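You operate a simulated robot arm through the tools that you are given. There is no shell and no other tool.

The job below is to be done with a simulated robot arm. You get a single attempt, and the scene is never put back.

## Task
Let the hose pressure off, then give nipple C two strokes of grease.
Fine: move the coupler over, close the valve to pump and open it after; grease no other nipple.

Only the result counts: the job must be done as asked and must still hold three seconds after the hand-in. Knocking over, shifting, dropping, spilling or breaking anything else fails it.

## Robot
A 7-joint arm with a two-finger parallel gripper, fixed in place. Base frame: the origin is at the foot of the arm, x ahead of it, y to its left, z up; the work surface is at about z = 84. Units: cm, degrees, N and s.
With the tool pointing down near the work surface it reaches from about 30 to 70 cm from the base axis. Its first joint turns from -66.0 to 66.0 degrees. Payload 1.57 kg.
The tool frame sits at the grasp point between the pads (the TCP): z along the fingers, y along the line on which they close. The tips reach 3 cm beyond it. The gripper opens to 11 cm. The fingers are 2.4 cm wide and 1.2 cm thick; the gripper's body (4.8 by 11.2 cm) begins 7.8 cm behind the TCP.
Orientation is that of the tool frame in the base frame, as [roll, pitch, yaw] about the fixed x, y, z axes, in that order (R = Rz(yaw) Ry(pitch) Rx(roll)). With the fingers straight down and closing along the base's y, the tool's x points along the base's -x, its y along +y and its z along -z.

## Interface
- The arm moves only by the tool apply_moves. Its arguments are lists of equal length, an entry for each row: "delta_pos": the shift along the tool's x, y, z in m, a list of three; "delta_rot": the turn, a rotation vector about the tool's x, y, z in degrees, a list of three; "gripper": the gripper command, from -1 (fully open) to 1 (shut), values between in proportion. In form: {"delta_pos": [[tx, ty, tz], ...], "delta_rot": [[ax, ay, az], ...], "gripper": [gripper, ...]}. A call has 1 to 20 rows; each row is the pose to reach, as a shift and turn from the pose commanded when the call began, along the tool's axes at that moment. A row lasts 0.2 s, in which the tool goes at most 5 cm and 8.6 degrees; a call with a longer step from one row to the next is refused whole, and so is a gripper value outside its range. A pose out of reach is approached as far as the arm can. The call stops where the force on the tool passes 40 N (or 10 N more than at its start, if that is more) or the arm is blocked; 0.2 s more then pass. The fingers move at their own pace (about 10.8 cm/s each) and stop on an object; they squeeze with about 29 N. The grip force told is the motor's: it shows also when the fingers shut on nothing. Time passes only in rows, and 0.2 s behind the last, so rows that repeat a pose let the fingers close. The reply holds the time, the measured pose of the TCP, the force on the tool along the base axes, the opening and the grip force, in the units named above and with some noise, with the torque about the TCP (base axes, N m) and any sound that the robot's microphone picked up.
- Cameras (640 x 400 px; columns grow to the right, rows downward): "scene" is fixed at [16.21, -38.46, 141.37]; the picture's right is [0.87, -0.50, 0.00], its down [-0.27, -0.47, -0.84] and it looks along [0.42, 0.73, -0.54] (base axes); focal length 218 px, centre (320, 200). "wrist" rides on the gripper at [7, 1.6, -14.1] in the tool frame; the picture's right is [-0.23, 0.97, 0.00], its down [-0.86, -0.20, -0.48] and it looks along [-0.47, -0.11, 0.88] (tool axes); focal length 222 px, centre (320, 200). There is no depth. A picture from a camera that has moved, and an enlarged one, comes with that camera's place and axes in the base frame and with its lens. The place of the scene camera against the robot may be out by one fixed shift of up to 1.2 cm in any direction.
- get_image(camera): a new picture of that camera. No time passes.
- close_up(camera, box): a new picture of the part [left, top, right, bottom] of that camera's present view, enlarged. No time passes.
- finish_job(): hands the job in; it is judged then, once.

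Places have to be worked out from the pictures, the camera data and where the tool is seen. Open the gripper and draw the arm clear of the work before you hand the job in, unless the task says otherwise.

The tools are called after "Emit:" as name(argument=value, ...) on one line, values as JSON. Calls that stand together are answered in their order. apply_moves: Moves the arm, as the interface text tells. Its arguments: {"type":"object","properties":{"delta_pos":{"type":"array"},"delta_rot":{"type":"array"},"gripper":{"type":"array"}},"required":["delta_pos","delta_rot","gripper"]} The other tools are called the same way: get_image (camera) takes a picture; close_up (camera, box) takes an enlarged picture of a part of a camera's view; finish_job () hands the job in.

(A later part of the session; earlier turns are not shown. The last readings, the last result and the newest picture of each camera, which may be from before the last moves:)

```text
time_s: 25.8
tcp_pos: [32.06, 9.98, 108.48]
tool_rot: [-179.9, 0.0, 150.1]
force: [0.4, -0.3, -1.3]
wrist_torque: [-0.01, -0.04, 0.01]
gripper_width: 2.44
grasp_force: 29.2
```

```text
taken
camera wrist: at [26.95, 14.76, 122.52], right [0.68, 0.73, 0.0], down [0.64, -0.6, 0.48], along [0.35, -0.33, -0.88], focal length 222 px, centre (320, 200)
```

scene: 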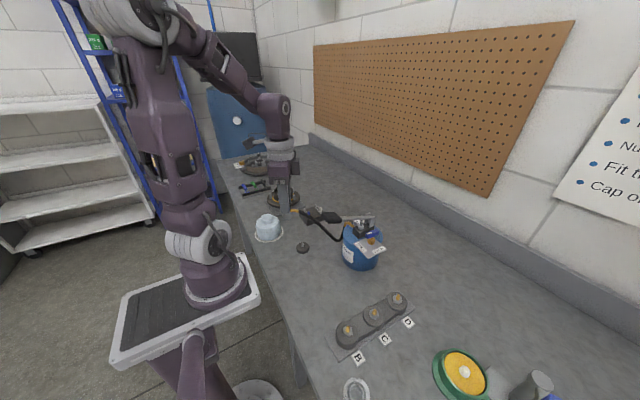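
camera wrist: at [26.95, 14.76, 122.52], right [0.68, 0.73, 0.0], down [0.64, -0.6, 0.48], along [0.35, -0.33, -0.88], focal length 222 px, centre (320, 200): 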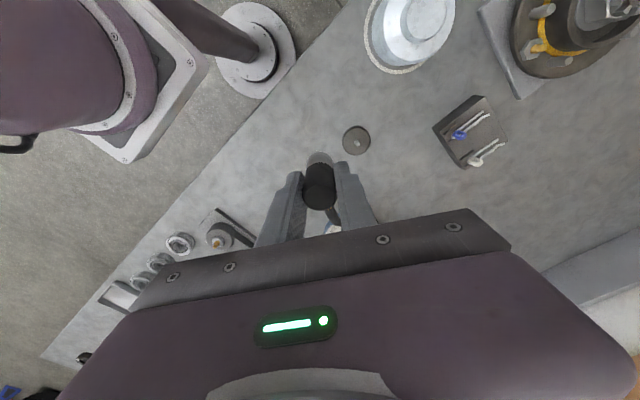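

The hose follows cleanly. The second leg passes in front of the handle pad to (32,-10) while turning to yaw 210.

Emit:
apply_moves(delta_pos=[[-0.0125, -0.0217, 0], [-0.025, -0.0433, 0], [-0.0375, -0.065, 0], [-0.05, -0.0866, 0], [-0.0625, -0.1083, 0], [-0.075, -0.1299, 0], [-0.0875, -0.1516, 0], [-0.1, -0.1732, 0], [-0.1, -0.1732, 0]], delta_rot=[[0, 0, -7.5], [0, 0, -15], [0, 0, -22.5], [0, 0, -30], [0, 0, -37.5], [0, 0, -45], [0, 0, -52.5], [0, 0, -60], [0, 0, -60]], gripper=[1, 1, 1, 1, 1, 1, 1, 1, 1])

Emit:
get_image(camera="scene")

Emit:
get_image(camera="wrist")

```text
time_s: 27.8
tcp_pos: [32.14, -10.01, 108.36]
tool_rot: [180.0, 0.0, -149.8]
force: [0.6, 0.0, -1.6]
wrist_torque: [-0.04, 0.01, 0.0]
gripper_width: 2.44
grasp_force: 28.6
```

```text
taken
```

scene: 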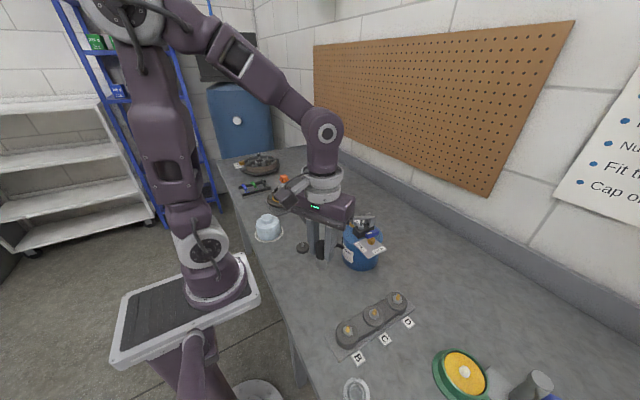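

```text
taken
camera wrist: at [25.29, -12.13, 122.5], right [-0.29, 0.96, 0.0], down [0.84, 0.26, 0.48], along [0.46, 0.14, -0.88], focal length 222 px, centre (320, 200)
```

wrist: 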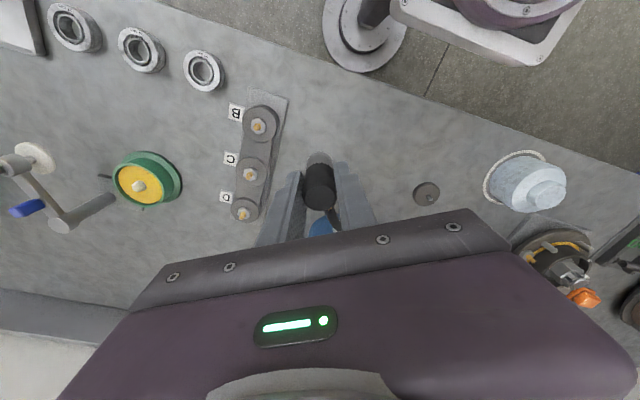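

The coupler is past the pump. I'll zoom on the nipple plate from here to refine C's position.

Emit:
close_up(camera="wrist", box=[210, 90, 310, 230])

Emit:
close_up(camera="wrist", box=[225, 150, 275, 200])

Emit:
close_up(camera="scene", box=[345, 285, 415, 345])

Emit:
close_up(camera="scene", box=[290, 180, 400, 280])

```text
2.86 times, centred on (260, 160) of wrist
camera zoom: at [25.29, -12.13, 122.5], right [-0.29, 0.96, 0.0], down [0.84, 0.26, 0.48], along [0.46, 0.14, -0.88], focal length 635 px, centre (491, 314)
```

zoom: 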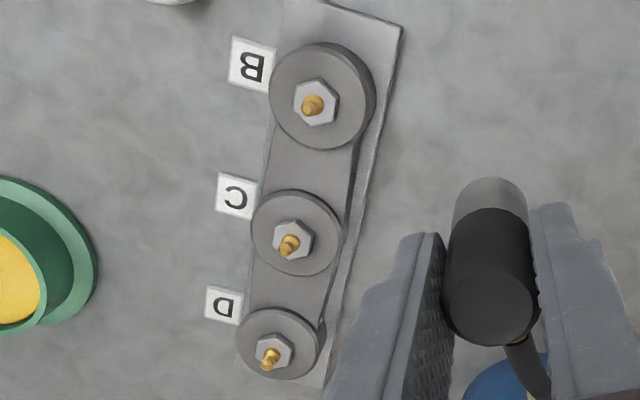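

```text
8.00 times, centred on (250, 175) of wrist
camera zoom: at [25.29, -12.13, 122.5], right [-0.29, 0.96, 0.0], down [0.84, 0.26, 0.48], along [0.46, 0.14, -0.88], focal length 1777 px, centre (880, 400)
```

zoom: 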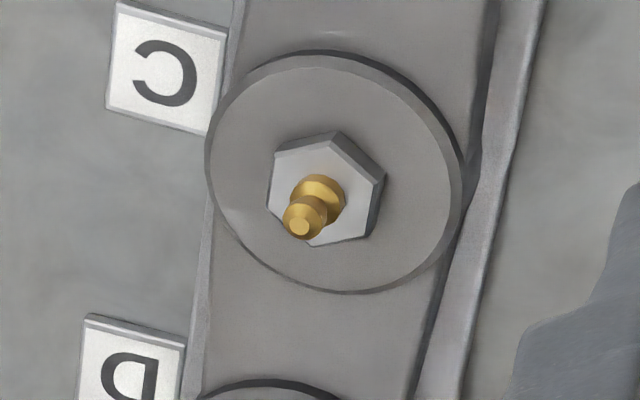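

```text
6.67 times, centred on (380, 315) of scene
camera zoom: at [16.21, -38.46, 141.37], right [0.87, -0.5, 0.0], down [-0.27, -0.47, -0.84], along [0.42, 0.73, -0.54], focal length 1451 px, centre (-80, -567)
```

zoom: 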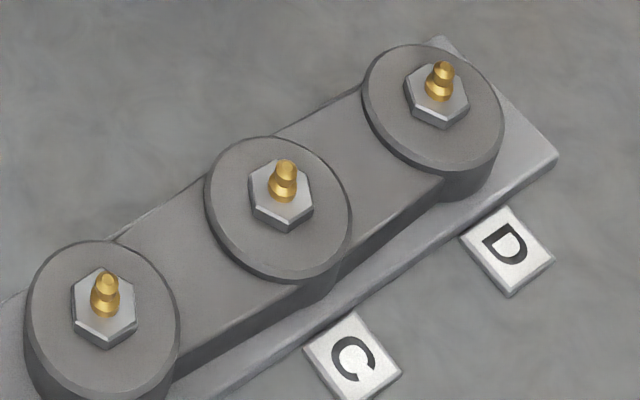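

```text
4.00 times, centred on (345, 230) of scene
camera zoom: at [16.21, -38.46, 141.37], right [0.87, -0.5, 0.0], down [-0.27, -0.47, -0.84], along [0.42, 0.73, -0.54], focal length 871 px, centre (220, 80)
```

zoom: 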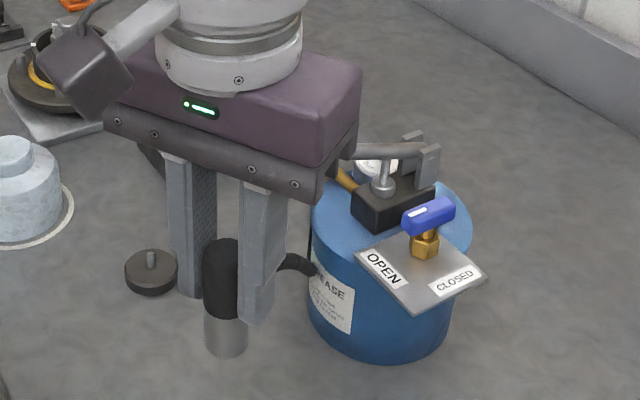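

From three views C's tip comes out at (42.0,-19.1,~89.7), and the coupler bottom is about 6.3 cm below the TCP. I'll move above C at TCP z=104, turning to yaw 240 so the hose exits toward the pump.

Emit:
apply_moves(delta_pos=[[-0.008, -0.0257, 0], [-0.016, -0.0513, 0], [-0.024, -0.077, 0.01], [-0.0322, -0.1026, 0.025], [-0.0402, -0.1283, 0.044], [-0.0402, -0.1283, 0.044]], delta_rot=[[0, 0, -6], [0, 0, -12], [0, 0, -18], [0, 0, -24], [0, 0, -30], [0, 0, -30]], gripper=[1, 1, 1, 1, 1, 1])

Emit:
get_image(camera="wrist")

Emit:
close_up(camera="scene", box=[310, 210, 450, 350])

```text
time_s: 29.2
tcp_pos: [41.73, -19.11, 104.02]
tool_rot: [-179.9, 0.1, -119.9]
force: [-0.3, 0.9, -1.7]
wrist_torque: [0.01, -0.01, 0.0]
gripper_width: 2.4
grasp_force: 29.0
```

```text
taken
camera wrist: at [36.82, -24.45, 118.04], right [-0.73, 0.68, 0.0], down [0.6, 0.64, 0.48], along [0.33, 0.35, -0.88], focal length 222 px, centre (320, 200)
```

wrist: 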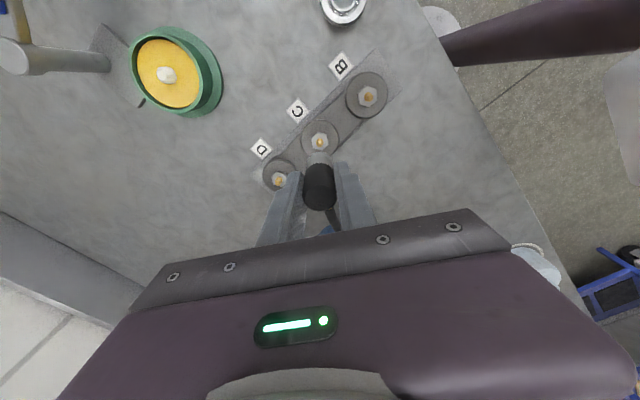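

```text
2.86 times, centred on (380, 280) of scene
camera zoom: at [16.21, -38.46, 141.37], right [0.87, -0.5, 0.0], down [-0.27, -0.47, -0.84], along [0.42, 0.73, -0.54], focal length 622 px, centre (149, -29)
```

zoom: 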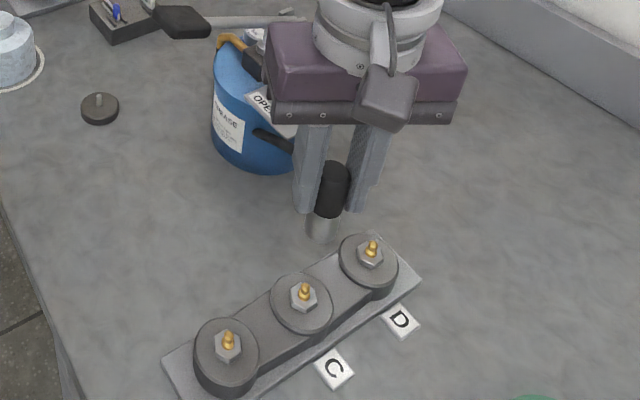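

C is visible just above the coupler in this view. I'll zoom to get the coupler axis and nipple tip precisely.

Emit:
close_up(camera="wrist", box=[280, 110, 360, 220])

Emit:
close_up(camera="wrist", box=[300, 120, 340, 160])

Emit:
close_up(camera="scene", box=[360, 250, 420, 330])

```text
3.64 times, centred on (320, 165) of wrist
camera zoom: at [36.82, -24.45, 118.04], right [-0.73, 0.68, 0.0], down [0.6, 0.64, 0.48], along [0.33, 0.35, -0.88], focal length 808 px, centre (320, 327)
```

zoom: 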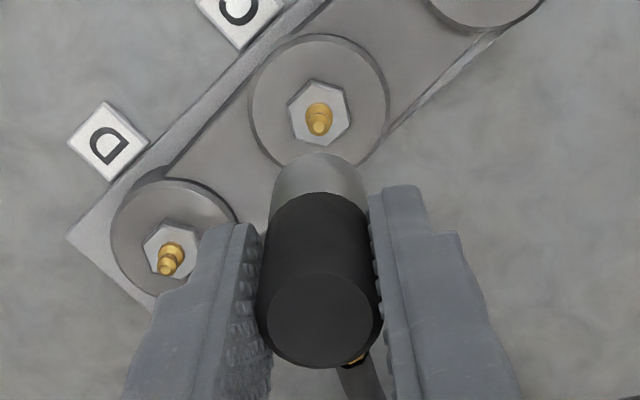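

```text
10.00 times, centred on (320, 140) of wrist
camera zoom: at [36.82, -24.45, 118.04], right [-0.73, 0.68, 0.0], down [0.6, 0.64, 0.48], along [0.33, 0.35, -0.88], focal length 2221 px, centre (320, 800)
```

zoom: 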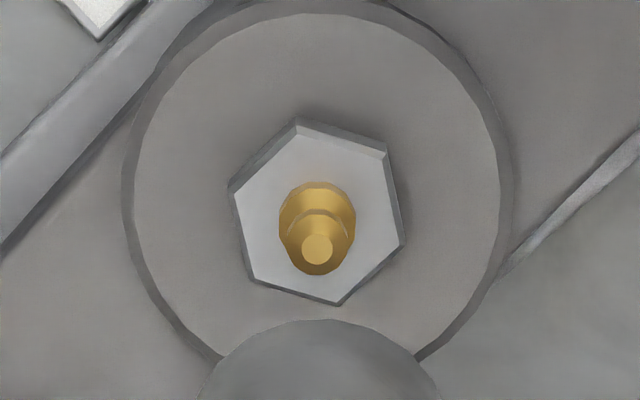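

```text
5.00 times, centred on (390, 290) of scene
camera zoom: at [16.21, -38.46, 141.37], right [0.87, -0.5, 0.0], down [-0.27, -0.47, -0.84], along [0.42, 0.73, -0.54], focal length 1088 px, centre (-30, -250)
```

zoom: 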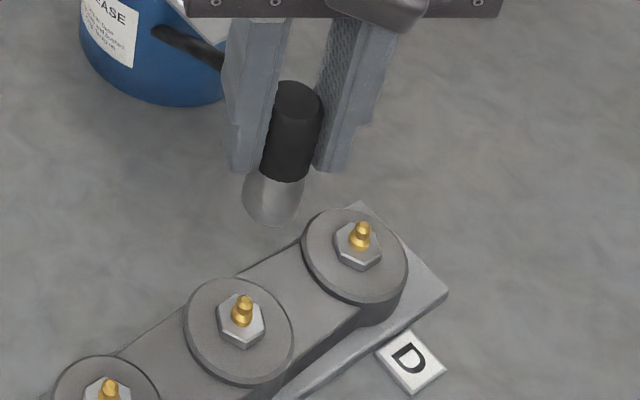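

The tip triangulates to (41.95,-19.1,89.8) and the TCP is about 2 mm short in x. I'll correct that and descend to just above the tip (TCP z≈97).

Emit:
apply_moves(delta_pos=[[-0.0019, -0.0018, 0.01], [-0.0019, -0.0018, 0.03], [-0.0019, -0.0018, 0.05], [-0.0019, -0.0018, 0.063], [-0.0019, -0.0018, 0.068], [-0.0019, -0.0018, 0.068]], delta_rot=[[0, 0, 0], [0, 0, 0], [0, 0, 0], [0, 0, 0], [0, 0, 0], [0, 0, 0]], gripper=[1, 1, 1, 1, 1, 1])

Emit:
close_up(camera="wrist", box=[260, 110, 380, 230])

Emit:
close_up(camera="scene", box=[340, 250, 420, 340])

```text
time_s: 30.6
tcp_pos: [42.02, -18.86, 96.89]
tool_rot: [180.0, 0.0, -119.8]
force: [0.0, 0.2, -0.5]
wrist_torque: [-0.03, 0.02, -0.03]
gripper_width: 2.4
grasp_force: 28.8
```

```text
3.33 times, centred on (320, 170) of wrist
camera zoom: at [37.28, -24.2, 111.14], right [-0.73, 0.68, 0.0], down [0.6, 0.64, 0.48], along [0.33, 0.35, -0.88], focal length 740 px, centre (320, 300)
```

zoom: 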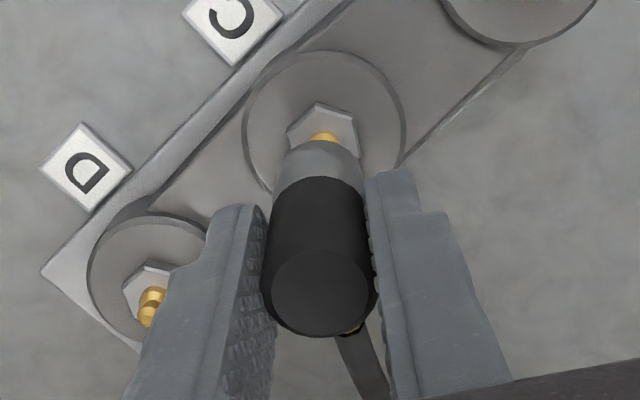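

```text
4.44 times, centred on (380, 295) of scene
camera zoom: at [16.21, -38.46, 141.37], right [0.87, -0.5, 0.0], down [-0.27, -0.47, -0.84], along [0.42, 0.73, -0.54], focal length 967 px, centre (53, -222)
```

zoom: 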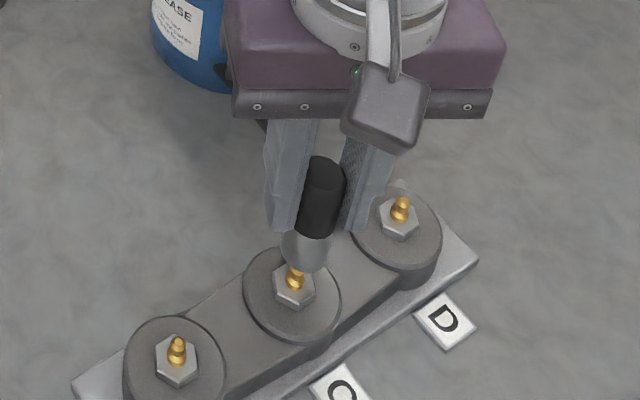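

The coupler bottom is just above the nipple with no contact. I'll zoom from the scene camera to check lateral alignment.

Emit:
close_up(camera="scene", box=[365, 280, 405, 320])

Emit:
close_up(camera="wrist", box=[295, 125, 345, 175])

```text
10.00 times, centred on (385, 300) of scene
camera zoom: at [16.21, -38.46, 141.37], right [0.87, -0.5, 0.0], down [-0.27, -0.47, -0.84], along [0.42, 0.73, -0.54], focal length 2176 px, centre (-330, -800)
```

zoom: 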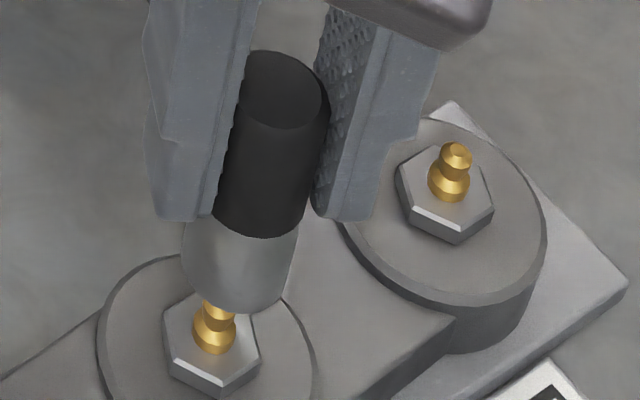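

```text
8.00 times, centred on (320, 150) of wrist
camera zoom: at [37.28, -24.2, 111.14], right [-0.73, 0.68, 0.0], down [0.6, 0.64, 0.48], along [0.33, 0.35, -0.88], focal length 1777 px, centre (320, 600)
```

zoom: 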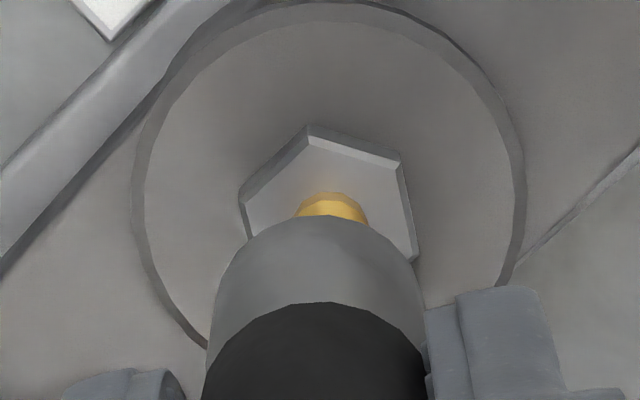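

The two views disagree slightly on alignment, so I'll take tighter zooms before committing.

Emit:
close_up(camera="scene", box=[375, 292, 399, 320])

Emit:
get_image(camera="wrist")

```text
14.29 times, centred on (387, 306) of scene
camera zoom: at [16.21, -38.46, 141.37], right [0.87, -0.5, 0.0], down [-0.27, -0.47, -0.84], along [0.42, 0.73, -0.54], focal length 3109 px, centre (-637, -1314)
```

zoom: 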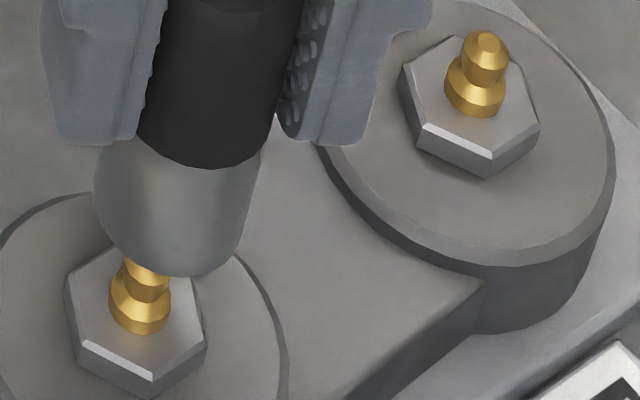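

```text
taken
camera wrist: at [37.28, -24.2, 111.14], right [-0.73, 0.68, 0.0], down [0.6, 0.64, 0.48], along [0.33, 0.35, -0.88], focal length 222 px, centre (320, 200)
```

wrist: 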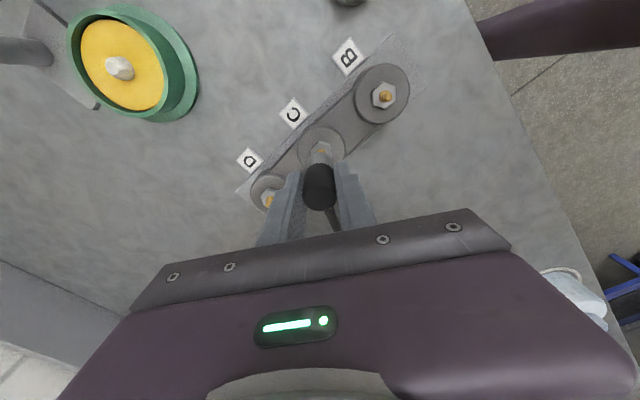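

The nipple sits slightly toward tool +y and +x of the coupler axis, by roughly 2–3 mm. I'll nudge that way at the same height and re-check both views.

Emit:
apply_moves(delta_pos=[[0.0015, 0.0008, 0], [0.003, 0.0017, 0], [0.003, 0.0017, 0], [0.003, 0.0017, 0]], delta_rot=[[0, 0, 0], [0, 0, 0], [0, 0, 0], [0, 0, 0]], gripper=[1, 1, 1, 1])

Emit:
close_up(camera="scene", box=[375, 292, 399, 320])

Emit:
close_up(camera="wrist", box=[295, 125, 345, 175])

```text
time_s: 31.6
tcp_pos: [41.76, -18.95, 97.11]
tool_rot: [180.0, 0.0, -119.9]
force: [0.4, 0.3, -1.6]
wrist_torque: [-0.02, -0.01, 0.02]
gripper_width: 2.4
grasp_force: 29.2
```

```text
14.29 times, centred on (387, 306) of scene
camera zoom: at [16.21, -38.46, 141.37], right [0.87, -0.5, 0.0], down [-0.27, -0.47, -0.84], along [0.42, 0.73, -0.54], focal length 3109 px, centre (-637, -1314)
```

zoom: 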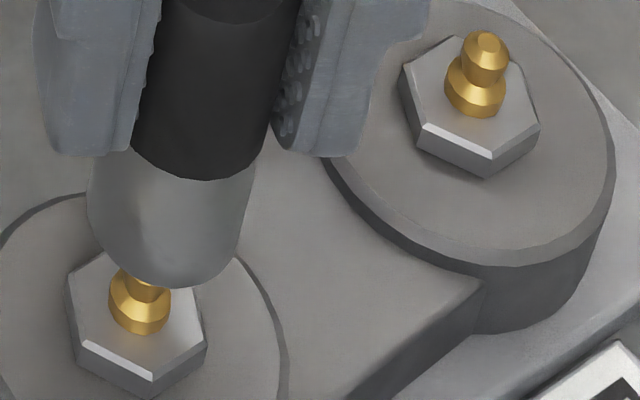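

```text
8.00 times, centred on (320, 150) of wrist
camera zoom: at [37.02, -24.32, 111.21], right [-0.73, 0.68, 0.0], down [0.6, 0.64, 0.48], along [0.33, 0.35, -0.88], focal length 1777 px, centre (320, 600)
```

zoom: 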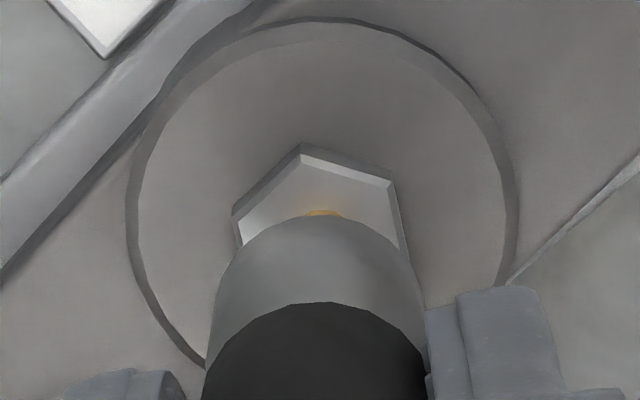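

The views now agree along the finger line, but the fore-aft offset is still ambiguous. I'll raise 3.5 cm and turn 60° to yaw 180 for an independent column alignment.

Emit:
apply_moves(delta_pos=[[0, 0, -0.015], [0, 0, -0.035], [0, 0, -0.035], [0, 0, -0.035], [0, 0, -0.035], [0, 0, -0.035], [0, 0, -0.035], [0, 0, -0.035], [0, 0, -0.035], [0, 0, -0.035], [0, 0, -0.035], [0, 0, -0.035]], delta_rot=[[0, 0, 0], [0, 0, 7.5], [0, 0, 15], [0, 0, 22.5], [0, 0, 30], [0, 0, 37.5], [0, 0, 45], [0, 0, 52.5], [0, 0, 60], [0, 0, 60], [0, 0, 60], [0, 0, 60]], gripper=[1, 1, 1, 1, 1, 1, 1, 1, 1, 1, 1, 1])

Emit:
close_up(camera="wrist", box=[285, 120, 355, 220])

Emit:
close_up(camera="scene", box=[365, 270, 409, 320])

```text
time_s: 34.2
tcp_pos: [42.01, -19.03, 100.61]
tool_rot: [-180.0, 0.0, 180.0]
force: [-0.6, 0.2, -1.8]
wrist_torque: [0.01, 0.03, -0.05]
gripper_width: 2.4
grasp_force: 28.9
```

```text
4.00 times, centred on (320, 170) of wrist
camera zoom: at [35.02, -17.51, 114.75], right [0.23, 0.97, 0.0], down [0.86, -0.2, 0.48], along [0.47, -0.11, -0.88], focal length 888 px, centre (320, 320)
```

zoom: 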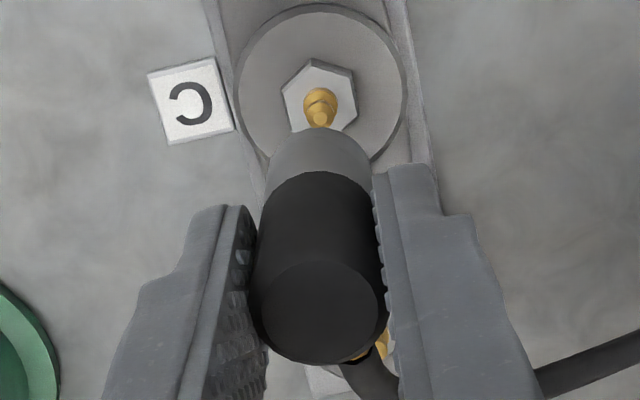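

```text
8.00 times, centred on (387, 295) of scene
camera zoom: at [16.21, -38.46, 141.37], right [0.87, -0.5, 0.0], down [-0.27, -0.47, -0.84], along [0.42, 0.73, -0.54], focal length 1741 px, centre (-216, -560)
```

zoom: 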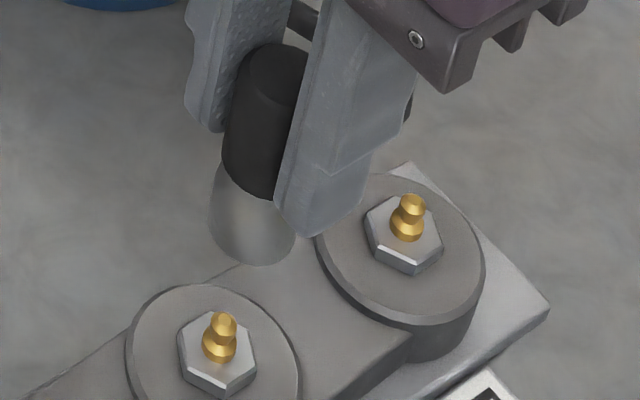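

Column alignment is now good from both yaw angles, and the heights settle at a tip of z≈89.2 and a nut of ≈87.4. I'll turn back to yaw 240 so the hose leads toward the pump, descend to TCP z≈97 and verify again.

Emit:
apply_moves(delta_pos=[[0, 0, 0], [0, 0, 0], [0, 0, 0], [0, 0, 0], [0, 0, 0.005], [0, 0, 0.012], [0, 0, 0.02], [0, 0, 0.028], [0, 0, 0.035], [0, 0, 0.035], [0, 0, 0.035]], delta_rot=[[0, 0, -7.5], [0, 0, -15], [0, 0, -22.5], [0, 0, -30], [0, 0, -37.5], [0, 0, -45], [0, 0, -52.5], [0, 0, -60], [0, 0, -60], [0, 0, -60], [0, 0, -60]], gripper=[1, 1, 1, 1, 1, 1, 1, 1, 1, 1, 1])

Emit:
close_up(camera="wrist", box=[285, 120, 355, 220])

Emit:
close_up(camera="scene", box=[375, 292, 399, 320])

```text
time_s: 36.6
tcp_pos: [41.94, -19.2, 97.19]
tool_rot: [179.9, -0.1, -119.9]
force: [0.0, 0.3, -1.8]
wrist_torque: [-0.03, 0.01, 0.01]
gripper_width: 2.43
grasp_force: 29.1
```

```text
4.00 times, centred on (320, 170) of wrist
camera zoom: at [37.11, -24.41, 111.32], right [-0.73, 0.68, 0.0], down [0.6, 0.64, 0.48], along [0.33, 0.35, -0.88], focal length 888 px, centre (320, 320)
```

zoom: 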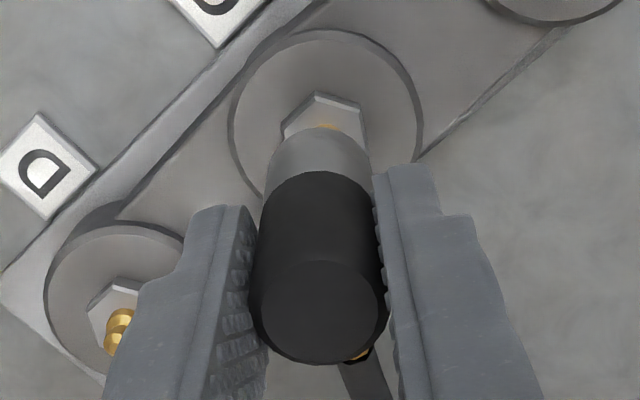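

```text
14.29 times, centred on (387, 306) of scene
camera zoom: at [16.21, -38.46, 141.37], right [0.87, -0.5, 0.0], down [-0.27, -0.47, -0.84], along [0.42, 0.73, -0.54], focal length 3109 px, centre (-637, -1314)
```

zoom: 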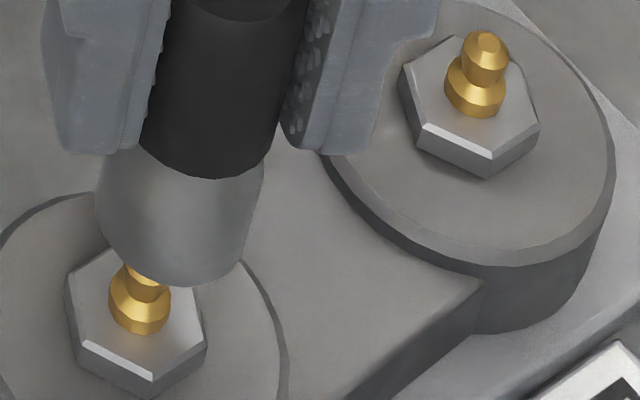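

Both views show about 2 mm still to go in tool +y, and fore-aft now looks good. I'll shift 1.7 mm and lower about 1 cm, watching the force.

Emit:
apply_moves(delta_pos=[[0, 0.0009, 0], [0, 0.0017, 0], [0, 0.0017, 0.003], [0, 0.0017, 0.006], [0, 0.0017, 0.009], [0, 0.0017, 0.009], [0, 0.0017, 0.009]], delta_rot=[[0, 0, 0], [0, 0, 0], [0, 0, 0], [0, 0, 0], [0, 0, 0], [0, 0, 0], [0, 0, 0]], gripper=[1, 1, 1, 1, 1, 1, 1])

Emit:
close_up(camera="wrist", box=[285, 120, 355, 220])

Emit:
close_up(camera="scene", box=[375, 292, 399, 320])

```text
time_s: 38.2
tcp_pos: [41.62, -18.88, 96.18]
tool_rot: [179.9, -0.1, -119.9]
force: [0.2, 0.6, -1.5]
wrist_torque: [-0.03, -0.02, 0.01]
gripper_width: 2.4
grasp_force: 29.1
```

```text
4.00 times, centred on (320, 170) of wrist
camera zoom: at [36.9, -24.22, 110.33], right [-0.73, 0.68, 0.0], down [0.6, 0.64, 0.48], along [0.33, 0.35, -0.88], focal length 888 px, centre (320, 320)
```

zoom: 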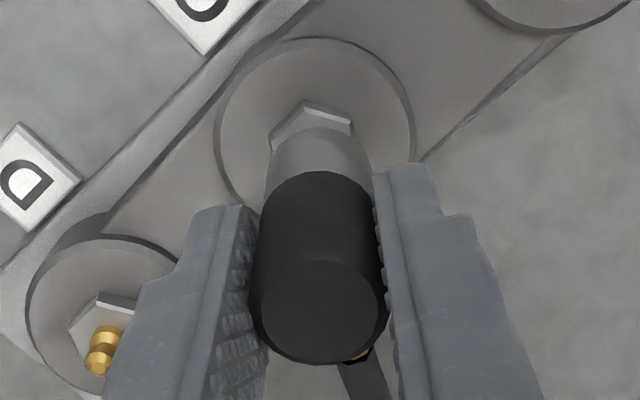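

```text
14.29 times, centred on (387, 306) of scene
camera zoom: at [16.21, -38.46, 141.37], right [0.87, -0.5, 0.0], down [-0.27, -0.47, -0.84], along [0.42, 0.73, -0.54], focal length 3109 px, centre (-637, -1314)
```

zoom: 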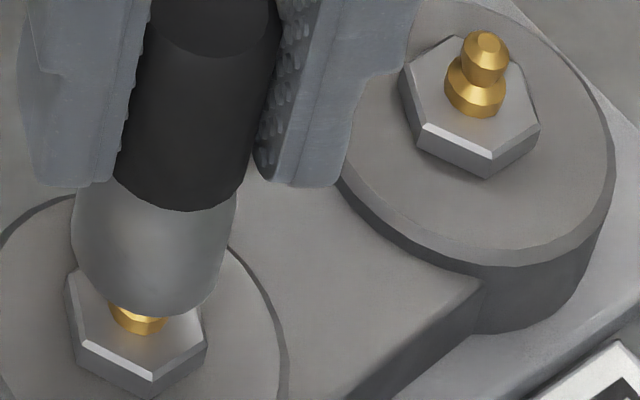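

Alignment is within about 1 mm in both views and the coupler mouth is at the tip level. I'll nudge back 0.8 mm and press down slowly in small steps, watching the force.

Emit:
apply_moves(delta_pos=[[0, -0.0008, 0], [0, -0.0008, 0.002], [0, -0.0008, 0.004], [0, -0.0008, 0.006], [0, -0.0008, 0.006]], delta_rot=[[0, 0, 0], [0, 0, 0], [0, 0, 0], [0, 0, 0], [0, 0, 0]], gripper=[1, 1, 1, 1, 1])

Emit:
close_up(camera="wrist", box=[285, 120, 355, 220])

Emit:
close_up(camera="scene", box=[375, 292, 399, 320])

```text
time_s: 39.4
tcp_pos: [41.98, -19.02, 95.39]
tool_rot: [-180.0, 0.0, -119.9]
force: [0.3, 0.6, -1.4]
wrist_torque: [0.01, 0.03, -0.01]
gripper_width: 2.43
grasp_force: 29.0
```

```text
4.00 times, centred on (320, 170) of wrist
camera zoom: at [37.08, -24.35, 109.65], right [-0.73, 0.68, 0.0], down [0.6, 0.64, 0.48], along [0.33, 0.35, -0.88], focal length 888 px, centre (320, 320)
```

zoom: 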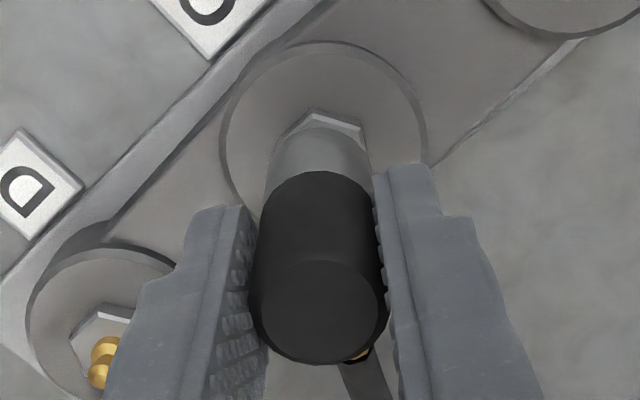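

```text
14.29 times, centred on (387, 306) of scene
camera zoom: at [16.21, -38.46, 141.37], right [0.87, -0.5, 0.0], down [-0.27, -0.47, -0.84], along [0.42, 0.73, -0.54], focal length 3109 px, centre (-637, -1314)
```

zoom: 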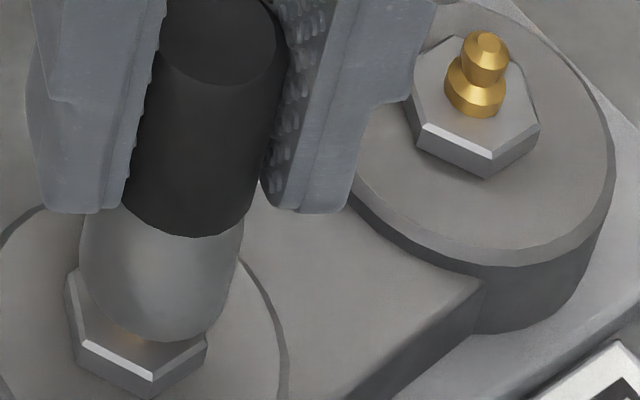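

The coupler slid over the nipple with no lateral force. I'll correct 1 mm back and keep pressing slowly until it seats.

Emit:
apply_moves(delta_pos=[[0, 0.001, 0.0], [0, 0.001, 0.002], [0, 0.001, 0.004], [0, 0.001, 0.004]], delta_rot=[[0, 0, 0], [0, 0, 0], [0, 0, 0], [0, 0, 0]], gripper=[1, 1, 1, 1])

Emit:
close_up(camera="wrist", box=[285, 120, 355, 220])

Emit:
close_up(camera="scene", box=[375, 292, 399, 320])

```text
time_s: 40.4
tcp_pos: [41.67, -19.01, 95.16]
tool_rot: [-179.9, 0.0, -119.9]
force: [-0.6, -0.4, -0.6]
wrist_torque: [0.0, 0.01, 0.03]
gripper_width: 2.44
grasp_force: 28.8
```

```text
4.00 times, centred on (320, 170) of wrist
camera zoom: at [36.91, -24.29, 109.27], right [-0.73, 0.68, 0.0], down [0.6, 0.64, 0.48], along [0.33, 0.35, -0.88], focal length 888 px, centre (320, 320)
```

zoom: 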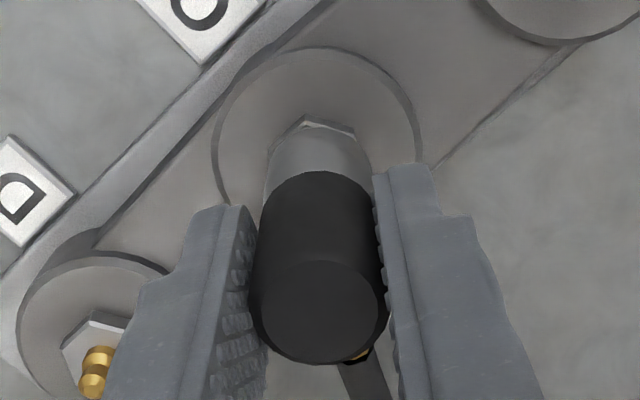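

```text
14.29 times, centred on (387, 306) of scene
camera zoom: at [16.21, -38.46, 141.37], right [0.87, -0.5, 0.0], down [-0.27, -0.47, -0.84], along [0.42, 0.73, -0.54], focal length 3109 px, centre (-637, -1314)
```

zoom: 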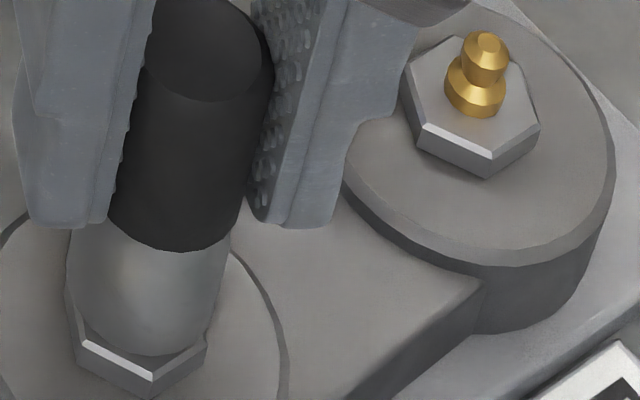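

Alignment is now within about 0.5 mm and there's still no contact force. I'll continue pressing down.

Emit:
apply_moves(delta_pos=[[0, 0, 0.002], [0, 0, 0.004], [0, 0, 0.004], [0, 0, 0.004]], delta_rot=[[0, 0, 0], [0, 0, 0], [0, 0, 0], [0, 0, 0]], gripper=[1, 1, 1, 1])

Emit:
close_up(camera="wrist", box=[285, 120, 355, 220])

Emit:
close_up(camera="scene", box=[375, 292, 399, 320])

```text
time_s: 41.4
tcp_pos: [41.82, -18.96, 94.66]
tool_rot: [179.9, 0.0, -119.8]
force: [0.1, 0.4, -1.2]
wrist_torque: [-0.02, 0.0, 0.01]
gripper_width: 2.42
grasp_force: 28.9
```

```text
4.00 times, centred on (320, 170) of wrist
camera zoom: at [36.91, -24.27, 108.92], right [-0.73, 0.68, 0.0], down [0.6, 0.64, 0.48], along [0.33, 0.35, -0.88], focal length 888 px, centre (320, 320)
```

zoom: 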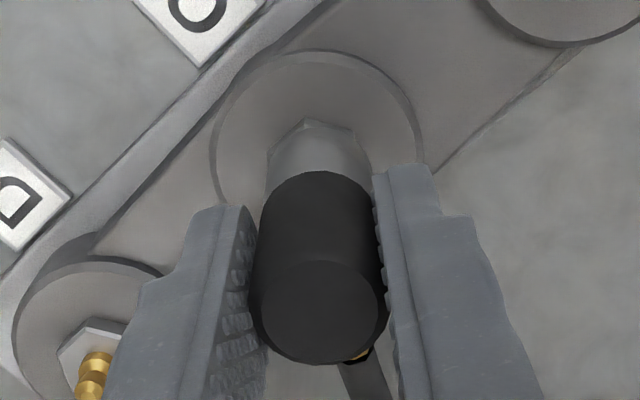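

```text
14.29 times, centred on (387, 306) of scene
camera zoom: at [16.21, -38.46, 141.37], right [0.87, -0.5, 0.0], down [-0.27, -0.47, -0.84], along [0.42, 0.73, -0.54], focal length 3109 px, centre (-637, -1314)
```

zoom: 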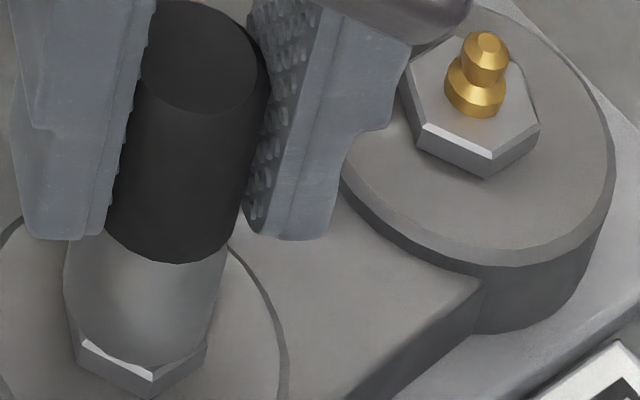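

The coupler's mouth is now about at the nut's top face, with still no force. I'll press in finer steps until it seats against something.

Emit:
apply_moves(delta_pos=[[0, 0, 0.001], [0, 0, 0.002], [0, 0, 0.003], [0, 0, 0.003]], delta_rot=[[0, 0, 0], [0, 0, 0], [0, 0, 0], [0, 0, 0]], gripper=[1, 1, 1, 1])

Emit:
close_up(camera="scene", box=[375, 292, 399, 320])

```text
time_s: 42.4
tcp_pos: [41.74, -19.04, 94.47]
tool_rot: [-180.0, 0.0, -119.9]
force: [-1.3, 0.6, 18.9]
wrist_torque: [0.23, 0.12, 0.0]
gripper_width: 2.42
grasp_force: 29.4
```

```text
14.29 times, centred on (387, 306) of scene
camera zoom: at [16.18, -38.45, 141.37], right [0.87, -0.5, 0.0], down [-0.27, -0.47, -0.84], along [0.42, 0.73, -0.54], focal length 3109 px, centre (-637, -1314)
```

zoom: 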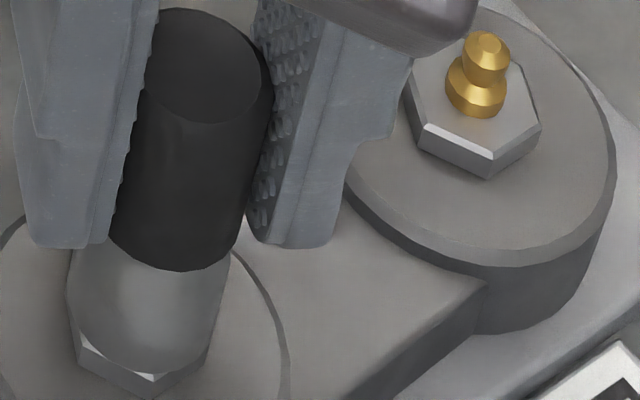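

Contact now: 19 N upward, so it is seated on the nut. I'll press briefly a bit harder to make sure it is fully home, then relax.

Emit:
apply_moves(delta_pos=[[0, 0, 0.0007], [0, 0, 0.0014], [0, 0, 0.0014], [0, 0, 0.0]], delta_rot=[[0, 0, 0], [0, 0, 0], [0, 0, 0], [0, 0, 0]], gripper=[1, 1, 1, 1])

Emit:
get_image(camera="scene")

Emit:
close_up(camera="wrist", box=[285, 120, 355, 220])

```text
time_s: 43.4
tcp_pos: [41.68, -18.89, 94.49]
tool_rot: [179.8, 0.0, -119.9]
force: [0.5, -0.1, -1.1]
wrist_torque: [-0.04, 0.01, -0.01]
gripper_width: 2.41
grasp_force: 29.0
```

```text
taken
```

scene: 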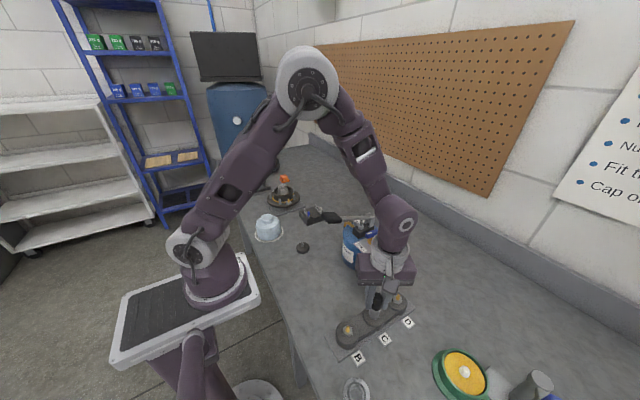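

```text
4.00 times, centred on (320, 170) of wrist
camera zoom: at [36.88, -24.26, 108.62], right [-0.73, 0.68, 0.0], down [0.6, 0.64, 0.48], along [0.32, 0.35, -0.88], focal length 888 px, centre (320, 320)
```

zoom: 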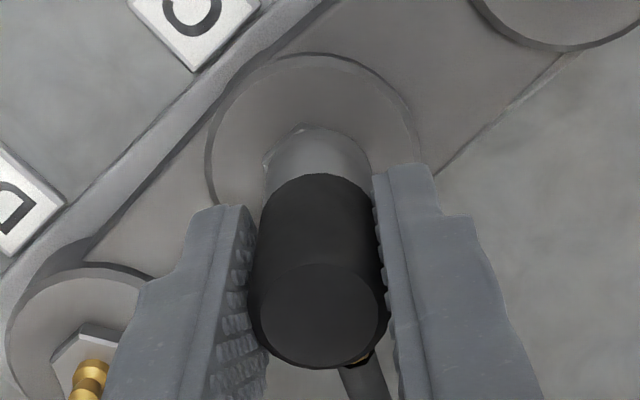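

The force relaxed to zero: the coupler moved about 1.5 mm up in the pads and sits on the nut. I'll open the fingers a little and see whether it stays put.

Emit:
apply_moves(delta_pos=[[0, 0, 0], [0, 0, 0], [0, 0, 0]], delta_rot=[[0, 0, 0], [0, 0, 0], [0, 0, 0]], gripper=[0.38, 0.38, 0.38])

Emit:
close_up(camera="wrist", box=[285, 120, 355, 220])

Emit:
close_up(camera="scene", box=[365, 270, 409, 320])

```text
time_s: 44.2
tcp_pos: [41.82, -18.96, 94.33]
tool_rot: [-180.0, 0.0, -120.0]
force: [-0.1, -0.1, 0.4]
wrist_torque: [0.02, 0.01, -0.01]
gripper_width: 3.41
grasp_force: 0.1
```

```text
4.00 times, centred on (320, 170) of wrist
camera zoom: at [36.92, -24.28, 108.68], right [-0.73, 0.68, 0.0], down [0.6, 0.64, 0.48], along [0.33, 0.35, -0.88], focal length 888 px, centre (320, 320)
```

zoom: 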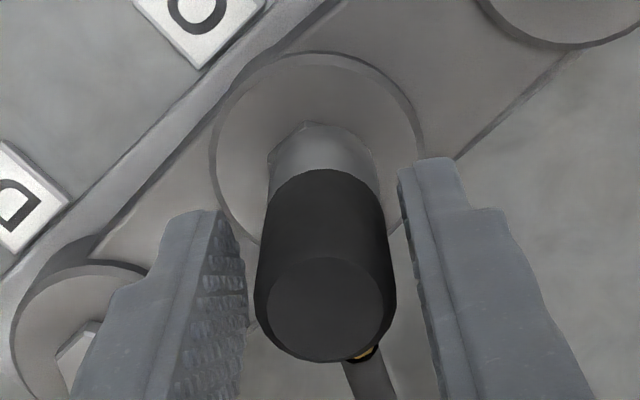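

```text
8.00 times, centred on (387, 295) of scene
camera zoom: at [16.21, -38.46, 141.37], right [0.87, -0.5, 0.0], down [-0.27, -0.47, -0.84], along [0.42, 0.73, -0.54], focal length 1741 px, centre (-216, -560)
```

zoom: 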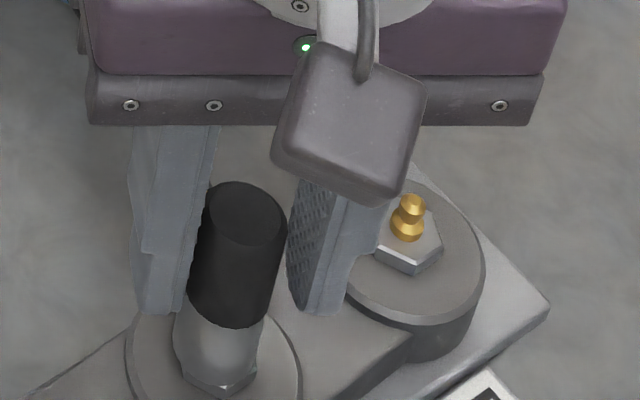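

The coupler stays upright and centred on C. I'll open a little wider and lift straight off it.

Emit:
apply_moves(delta_pos=[[0, 0, 0], [0, 0, 0], [0, 0, -0.01], [0, 0, -0.03], [0, 0, -0.06], [0, 0, -0.1], [0, 0, -0.14], [0, 0, -0.16], [0, 0, -0.16]], delta_rot=[[0, 0, 0], [0, 0, 0], [0, 0, 0], [0, 0, 0], [0, 0, 0], [0, 0, 0], [0, 0, 0], [0, 0, 0], [0, 0, 0]], gripper=[0.09, 0.09, 0.09, 0.09, 0.09, 0.09, 0.09, 0.09, 0.09])

Emit:
get_image(camera="wrist")

Emit:
close_up(camera="scene", box=[310, 190, 430, 340])

Emit:
close_up(camera="scene", box=[365, 270, 409, 320])

```text
time_s: 46.2
tcp_pos: [41.84, -19.0, 110.55]
tool_rot: [179.9, 0.0, -119.9]
force: [-0.6, 0.8, -0.2]
wrist_torque: [0.01, 0.03, 0.0]
gripper_width: 5.02
grasp_force: 0.1
```

```text
taken
camera wrist: at [37.08, -24.22, 124.75], right [-0.73, 0.68, 0.0], down [0.6, 0.64, 0.48], along [0.33, 0.35, -0.88], focal length 222 px, centre (320, 200)
```

wrist: 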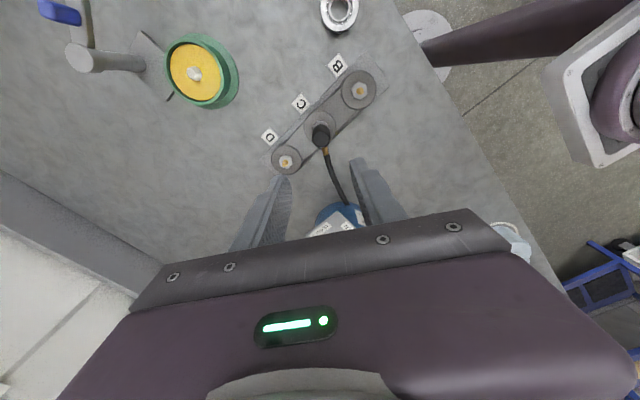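

```text
2.67 times, centred on (370, 265) of scene
camera zoom: at [16.21, -38.46, 141.37], right [0.87, -0.5, 0.0], down [-0.27, -0.47, -0.84], along [0.42, 0.73, -0.54], focal length 580 px, centre (187, 27)
```

zoom: 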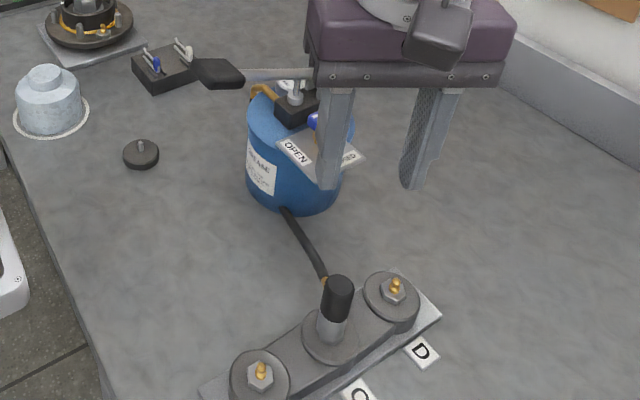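

```text
8.00 times, centred on (387, 295) of scene
camera zoom: at [16.21, -38.46, 141.37], right [0.87, -0.5, 0.0], down [-0.27, -0.47, -0.84], along [0.42, 0.73, -0.54], focal length 1741 px, centre (-216, -560)
```

zoom: 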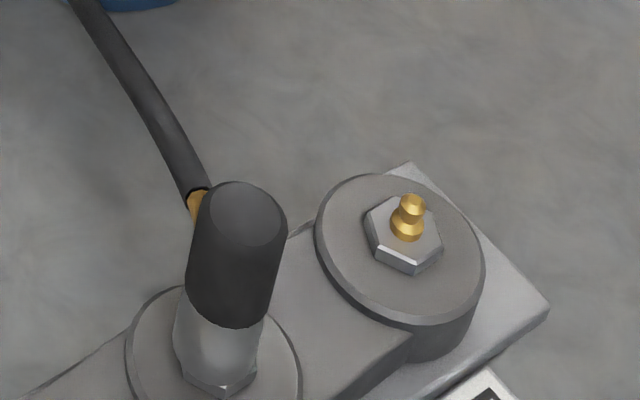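

The coupler stands on C with the hose leading around to the pump. Next I'll move above the valve at yaw 180 with the fingers pre-set to 2.5 cm.

Emit:
apply_moves(delta_pos=[[-0.005, 0, -0.015], [-0.026, -0.002, -0.015], [-0.048, -0.004, -0.015], [-0.07, -0.006, -0.015], [-0.092, -0.008, -0.015], [-0.114, -0.01, -0.015], [-0.136, -0.012, -0.015], [-0.158, -0.014, -0.015], [-0.1716, -0.0152, -0.015], [-0.1716, -0.0152, -0.015], [-0.1716, -0.0152, -0.015]], delta_rot=[[0, 0, 0], [0, 0, 7.5], [0, 0, 15], [0, 0, 22.5], [0, 0, 30], [0, 0, 37.5], [0, 0, 45], [0, 0, 52.5], [0, 0, 60], [0, 0, 60], [0, 0, 60]], gripper=[0.4, 0.4, 0.4, 0.545, 0.545, 0.545, 0.545, 0.545, 0.545, 0.545, 0.545])

Emit:
get_image(camera="wrist")

Emit:
close_up(camera="wrist", box=[270, 90, 400, 220])

Emit:
close_up(camera="scene", box=[330, 190, 430, 330])

```text
time_s: 48.6
tcp_pos: [51.56, -4.86, 112.04]
tool_rot: [180.0, 0.0, -179.9]
force: [-0.1, 0.4, 0.0]
wrist_torque: [-0.01, -0.03, 0.01]
gripper_width: 2.49
grasp_force: 0.1
```

```text
taken
camera wrist: at [44.68, -3.28, 126.1], right [0.23, 0.97, 0.0], down [0.86, -0.2, 0.48], along [0.47, -0.11, -0.88], focal length 222 px, centre (320, 200)
```

wrist: 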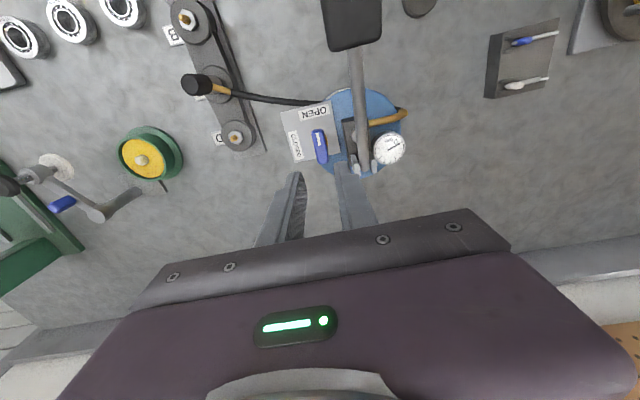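

```text
3.08 times, centred on (335, 155) of wrist
camera zoom: at [44.68, -3.28, 126.1], right [0.23, 0.97, 0.0], down [0.86, -0.2, 0.48], along [0.47, -0.11, -0.88], focal length 684 px, centre (274, 338)
```

zoom: 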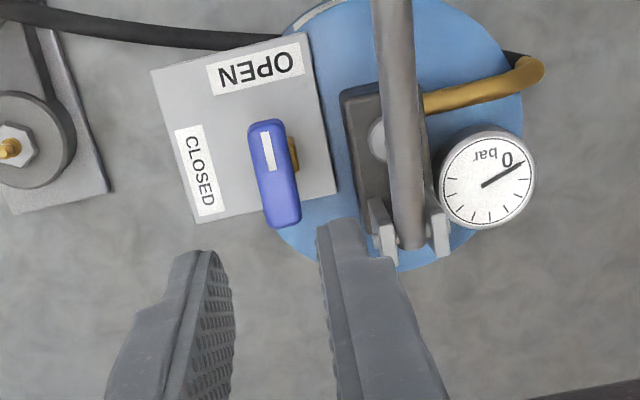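

```text
2.86 times, centred on (380, 260) of scene
camera zoom: at [16.21, -38.46, 141.37], right [0.87, -0.5, 0.0], down [-0.27, -0.47, -0.84], along [0.42, 0.73, -0.54], focal length 622 px, centre (149, 29)
```

zoom: 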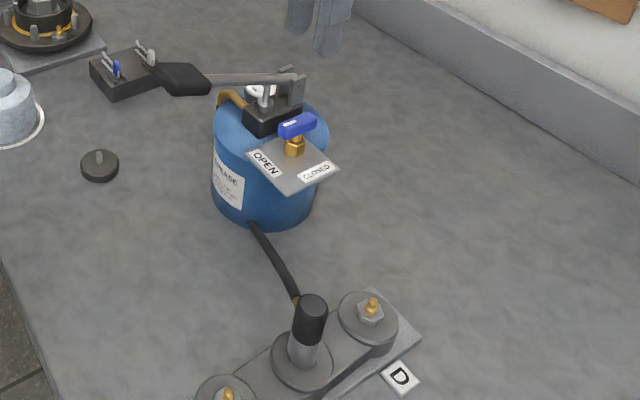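

The lever is centred on the tool axis and the gauge reads 0. I'll descend over the bar with the 2.5 cm opening.

Emit:
apply_moves(delta_pos=[[-0.0015, 0, 0.03], [-0.0015, 0, 0.06], [-0.0015, 0, 0.085], [-0.0015, 0, 0.1], [-0.0015, 0, 0.11], [-0.0015, 0, 0.1155], [-0.0015, 0, 0.1155]], delta_rot=[[0, 0, 0], [0, 0, 0], [0, 0, 0], [0, 0, 0], [0, 0, 0], [0, 0, 0], [0, 0, 0]], gripper=[0.545, 0.545, 0.545, 0.545, 0.545, 0.545, 0.545])

Emit:
close_up(camera="wrist", box=[250, 80, 400, 230])

```text
time_s: 50.2
tcp_pos: [51.63, -4.79, 100.41]
tool_rot: [-180.0, -0.1, -179.9]
force: [0.1, 0.5, -0.4]
wrist_torque: [-0.01, 0.0, -0.02]
gripper_width: 2.49
grasp_force: 0.1
```

```text
2.67 times, centred on (325, 155) of wrist
camera zoom: at [44.64, -3.3, 114.58], right [0.23, 0.97, 0.0], down [0.86, -0.2, 0.48], along [0.47, -0.11, -0.88], focal length 592 px, centre (307, 320)
```

zoom: 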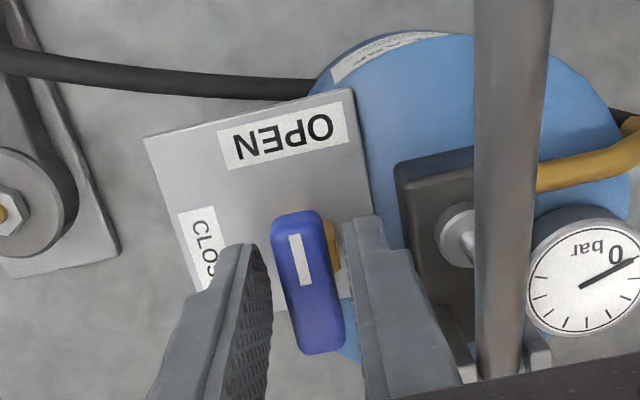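

The fingers straddle the lever with clearance on both sides. I'll close on it.

Emit:
apply_moves(delta_pos=[[0, 0, 0], [0, 0, 0], [0, 0, 0]], delta_rot=[[0, 0, 0], [0, 0, 0], [0, 0, 0]], gripper=[1, 1, 1])

```text
time_s: 51.0
tcp_pos: [51.49, -4.77, 100.52]
tool_rot: [179.9, 0.0, -180.0]
force: [-0.8, 2.3, -1.5]
wrist_torque: [0.01, -0.18, 0.03]
gripper_width: 1.49
grasp_force: 30.8
```

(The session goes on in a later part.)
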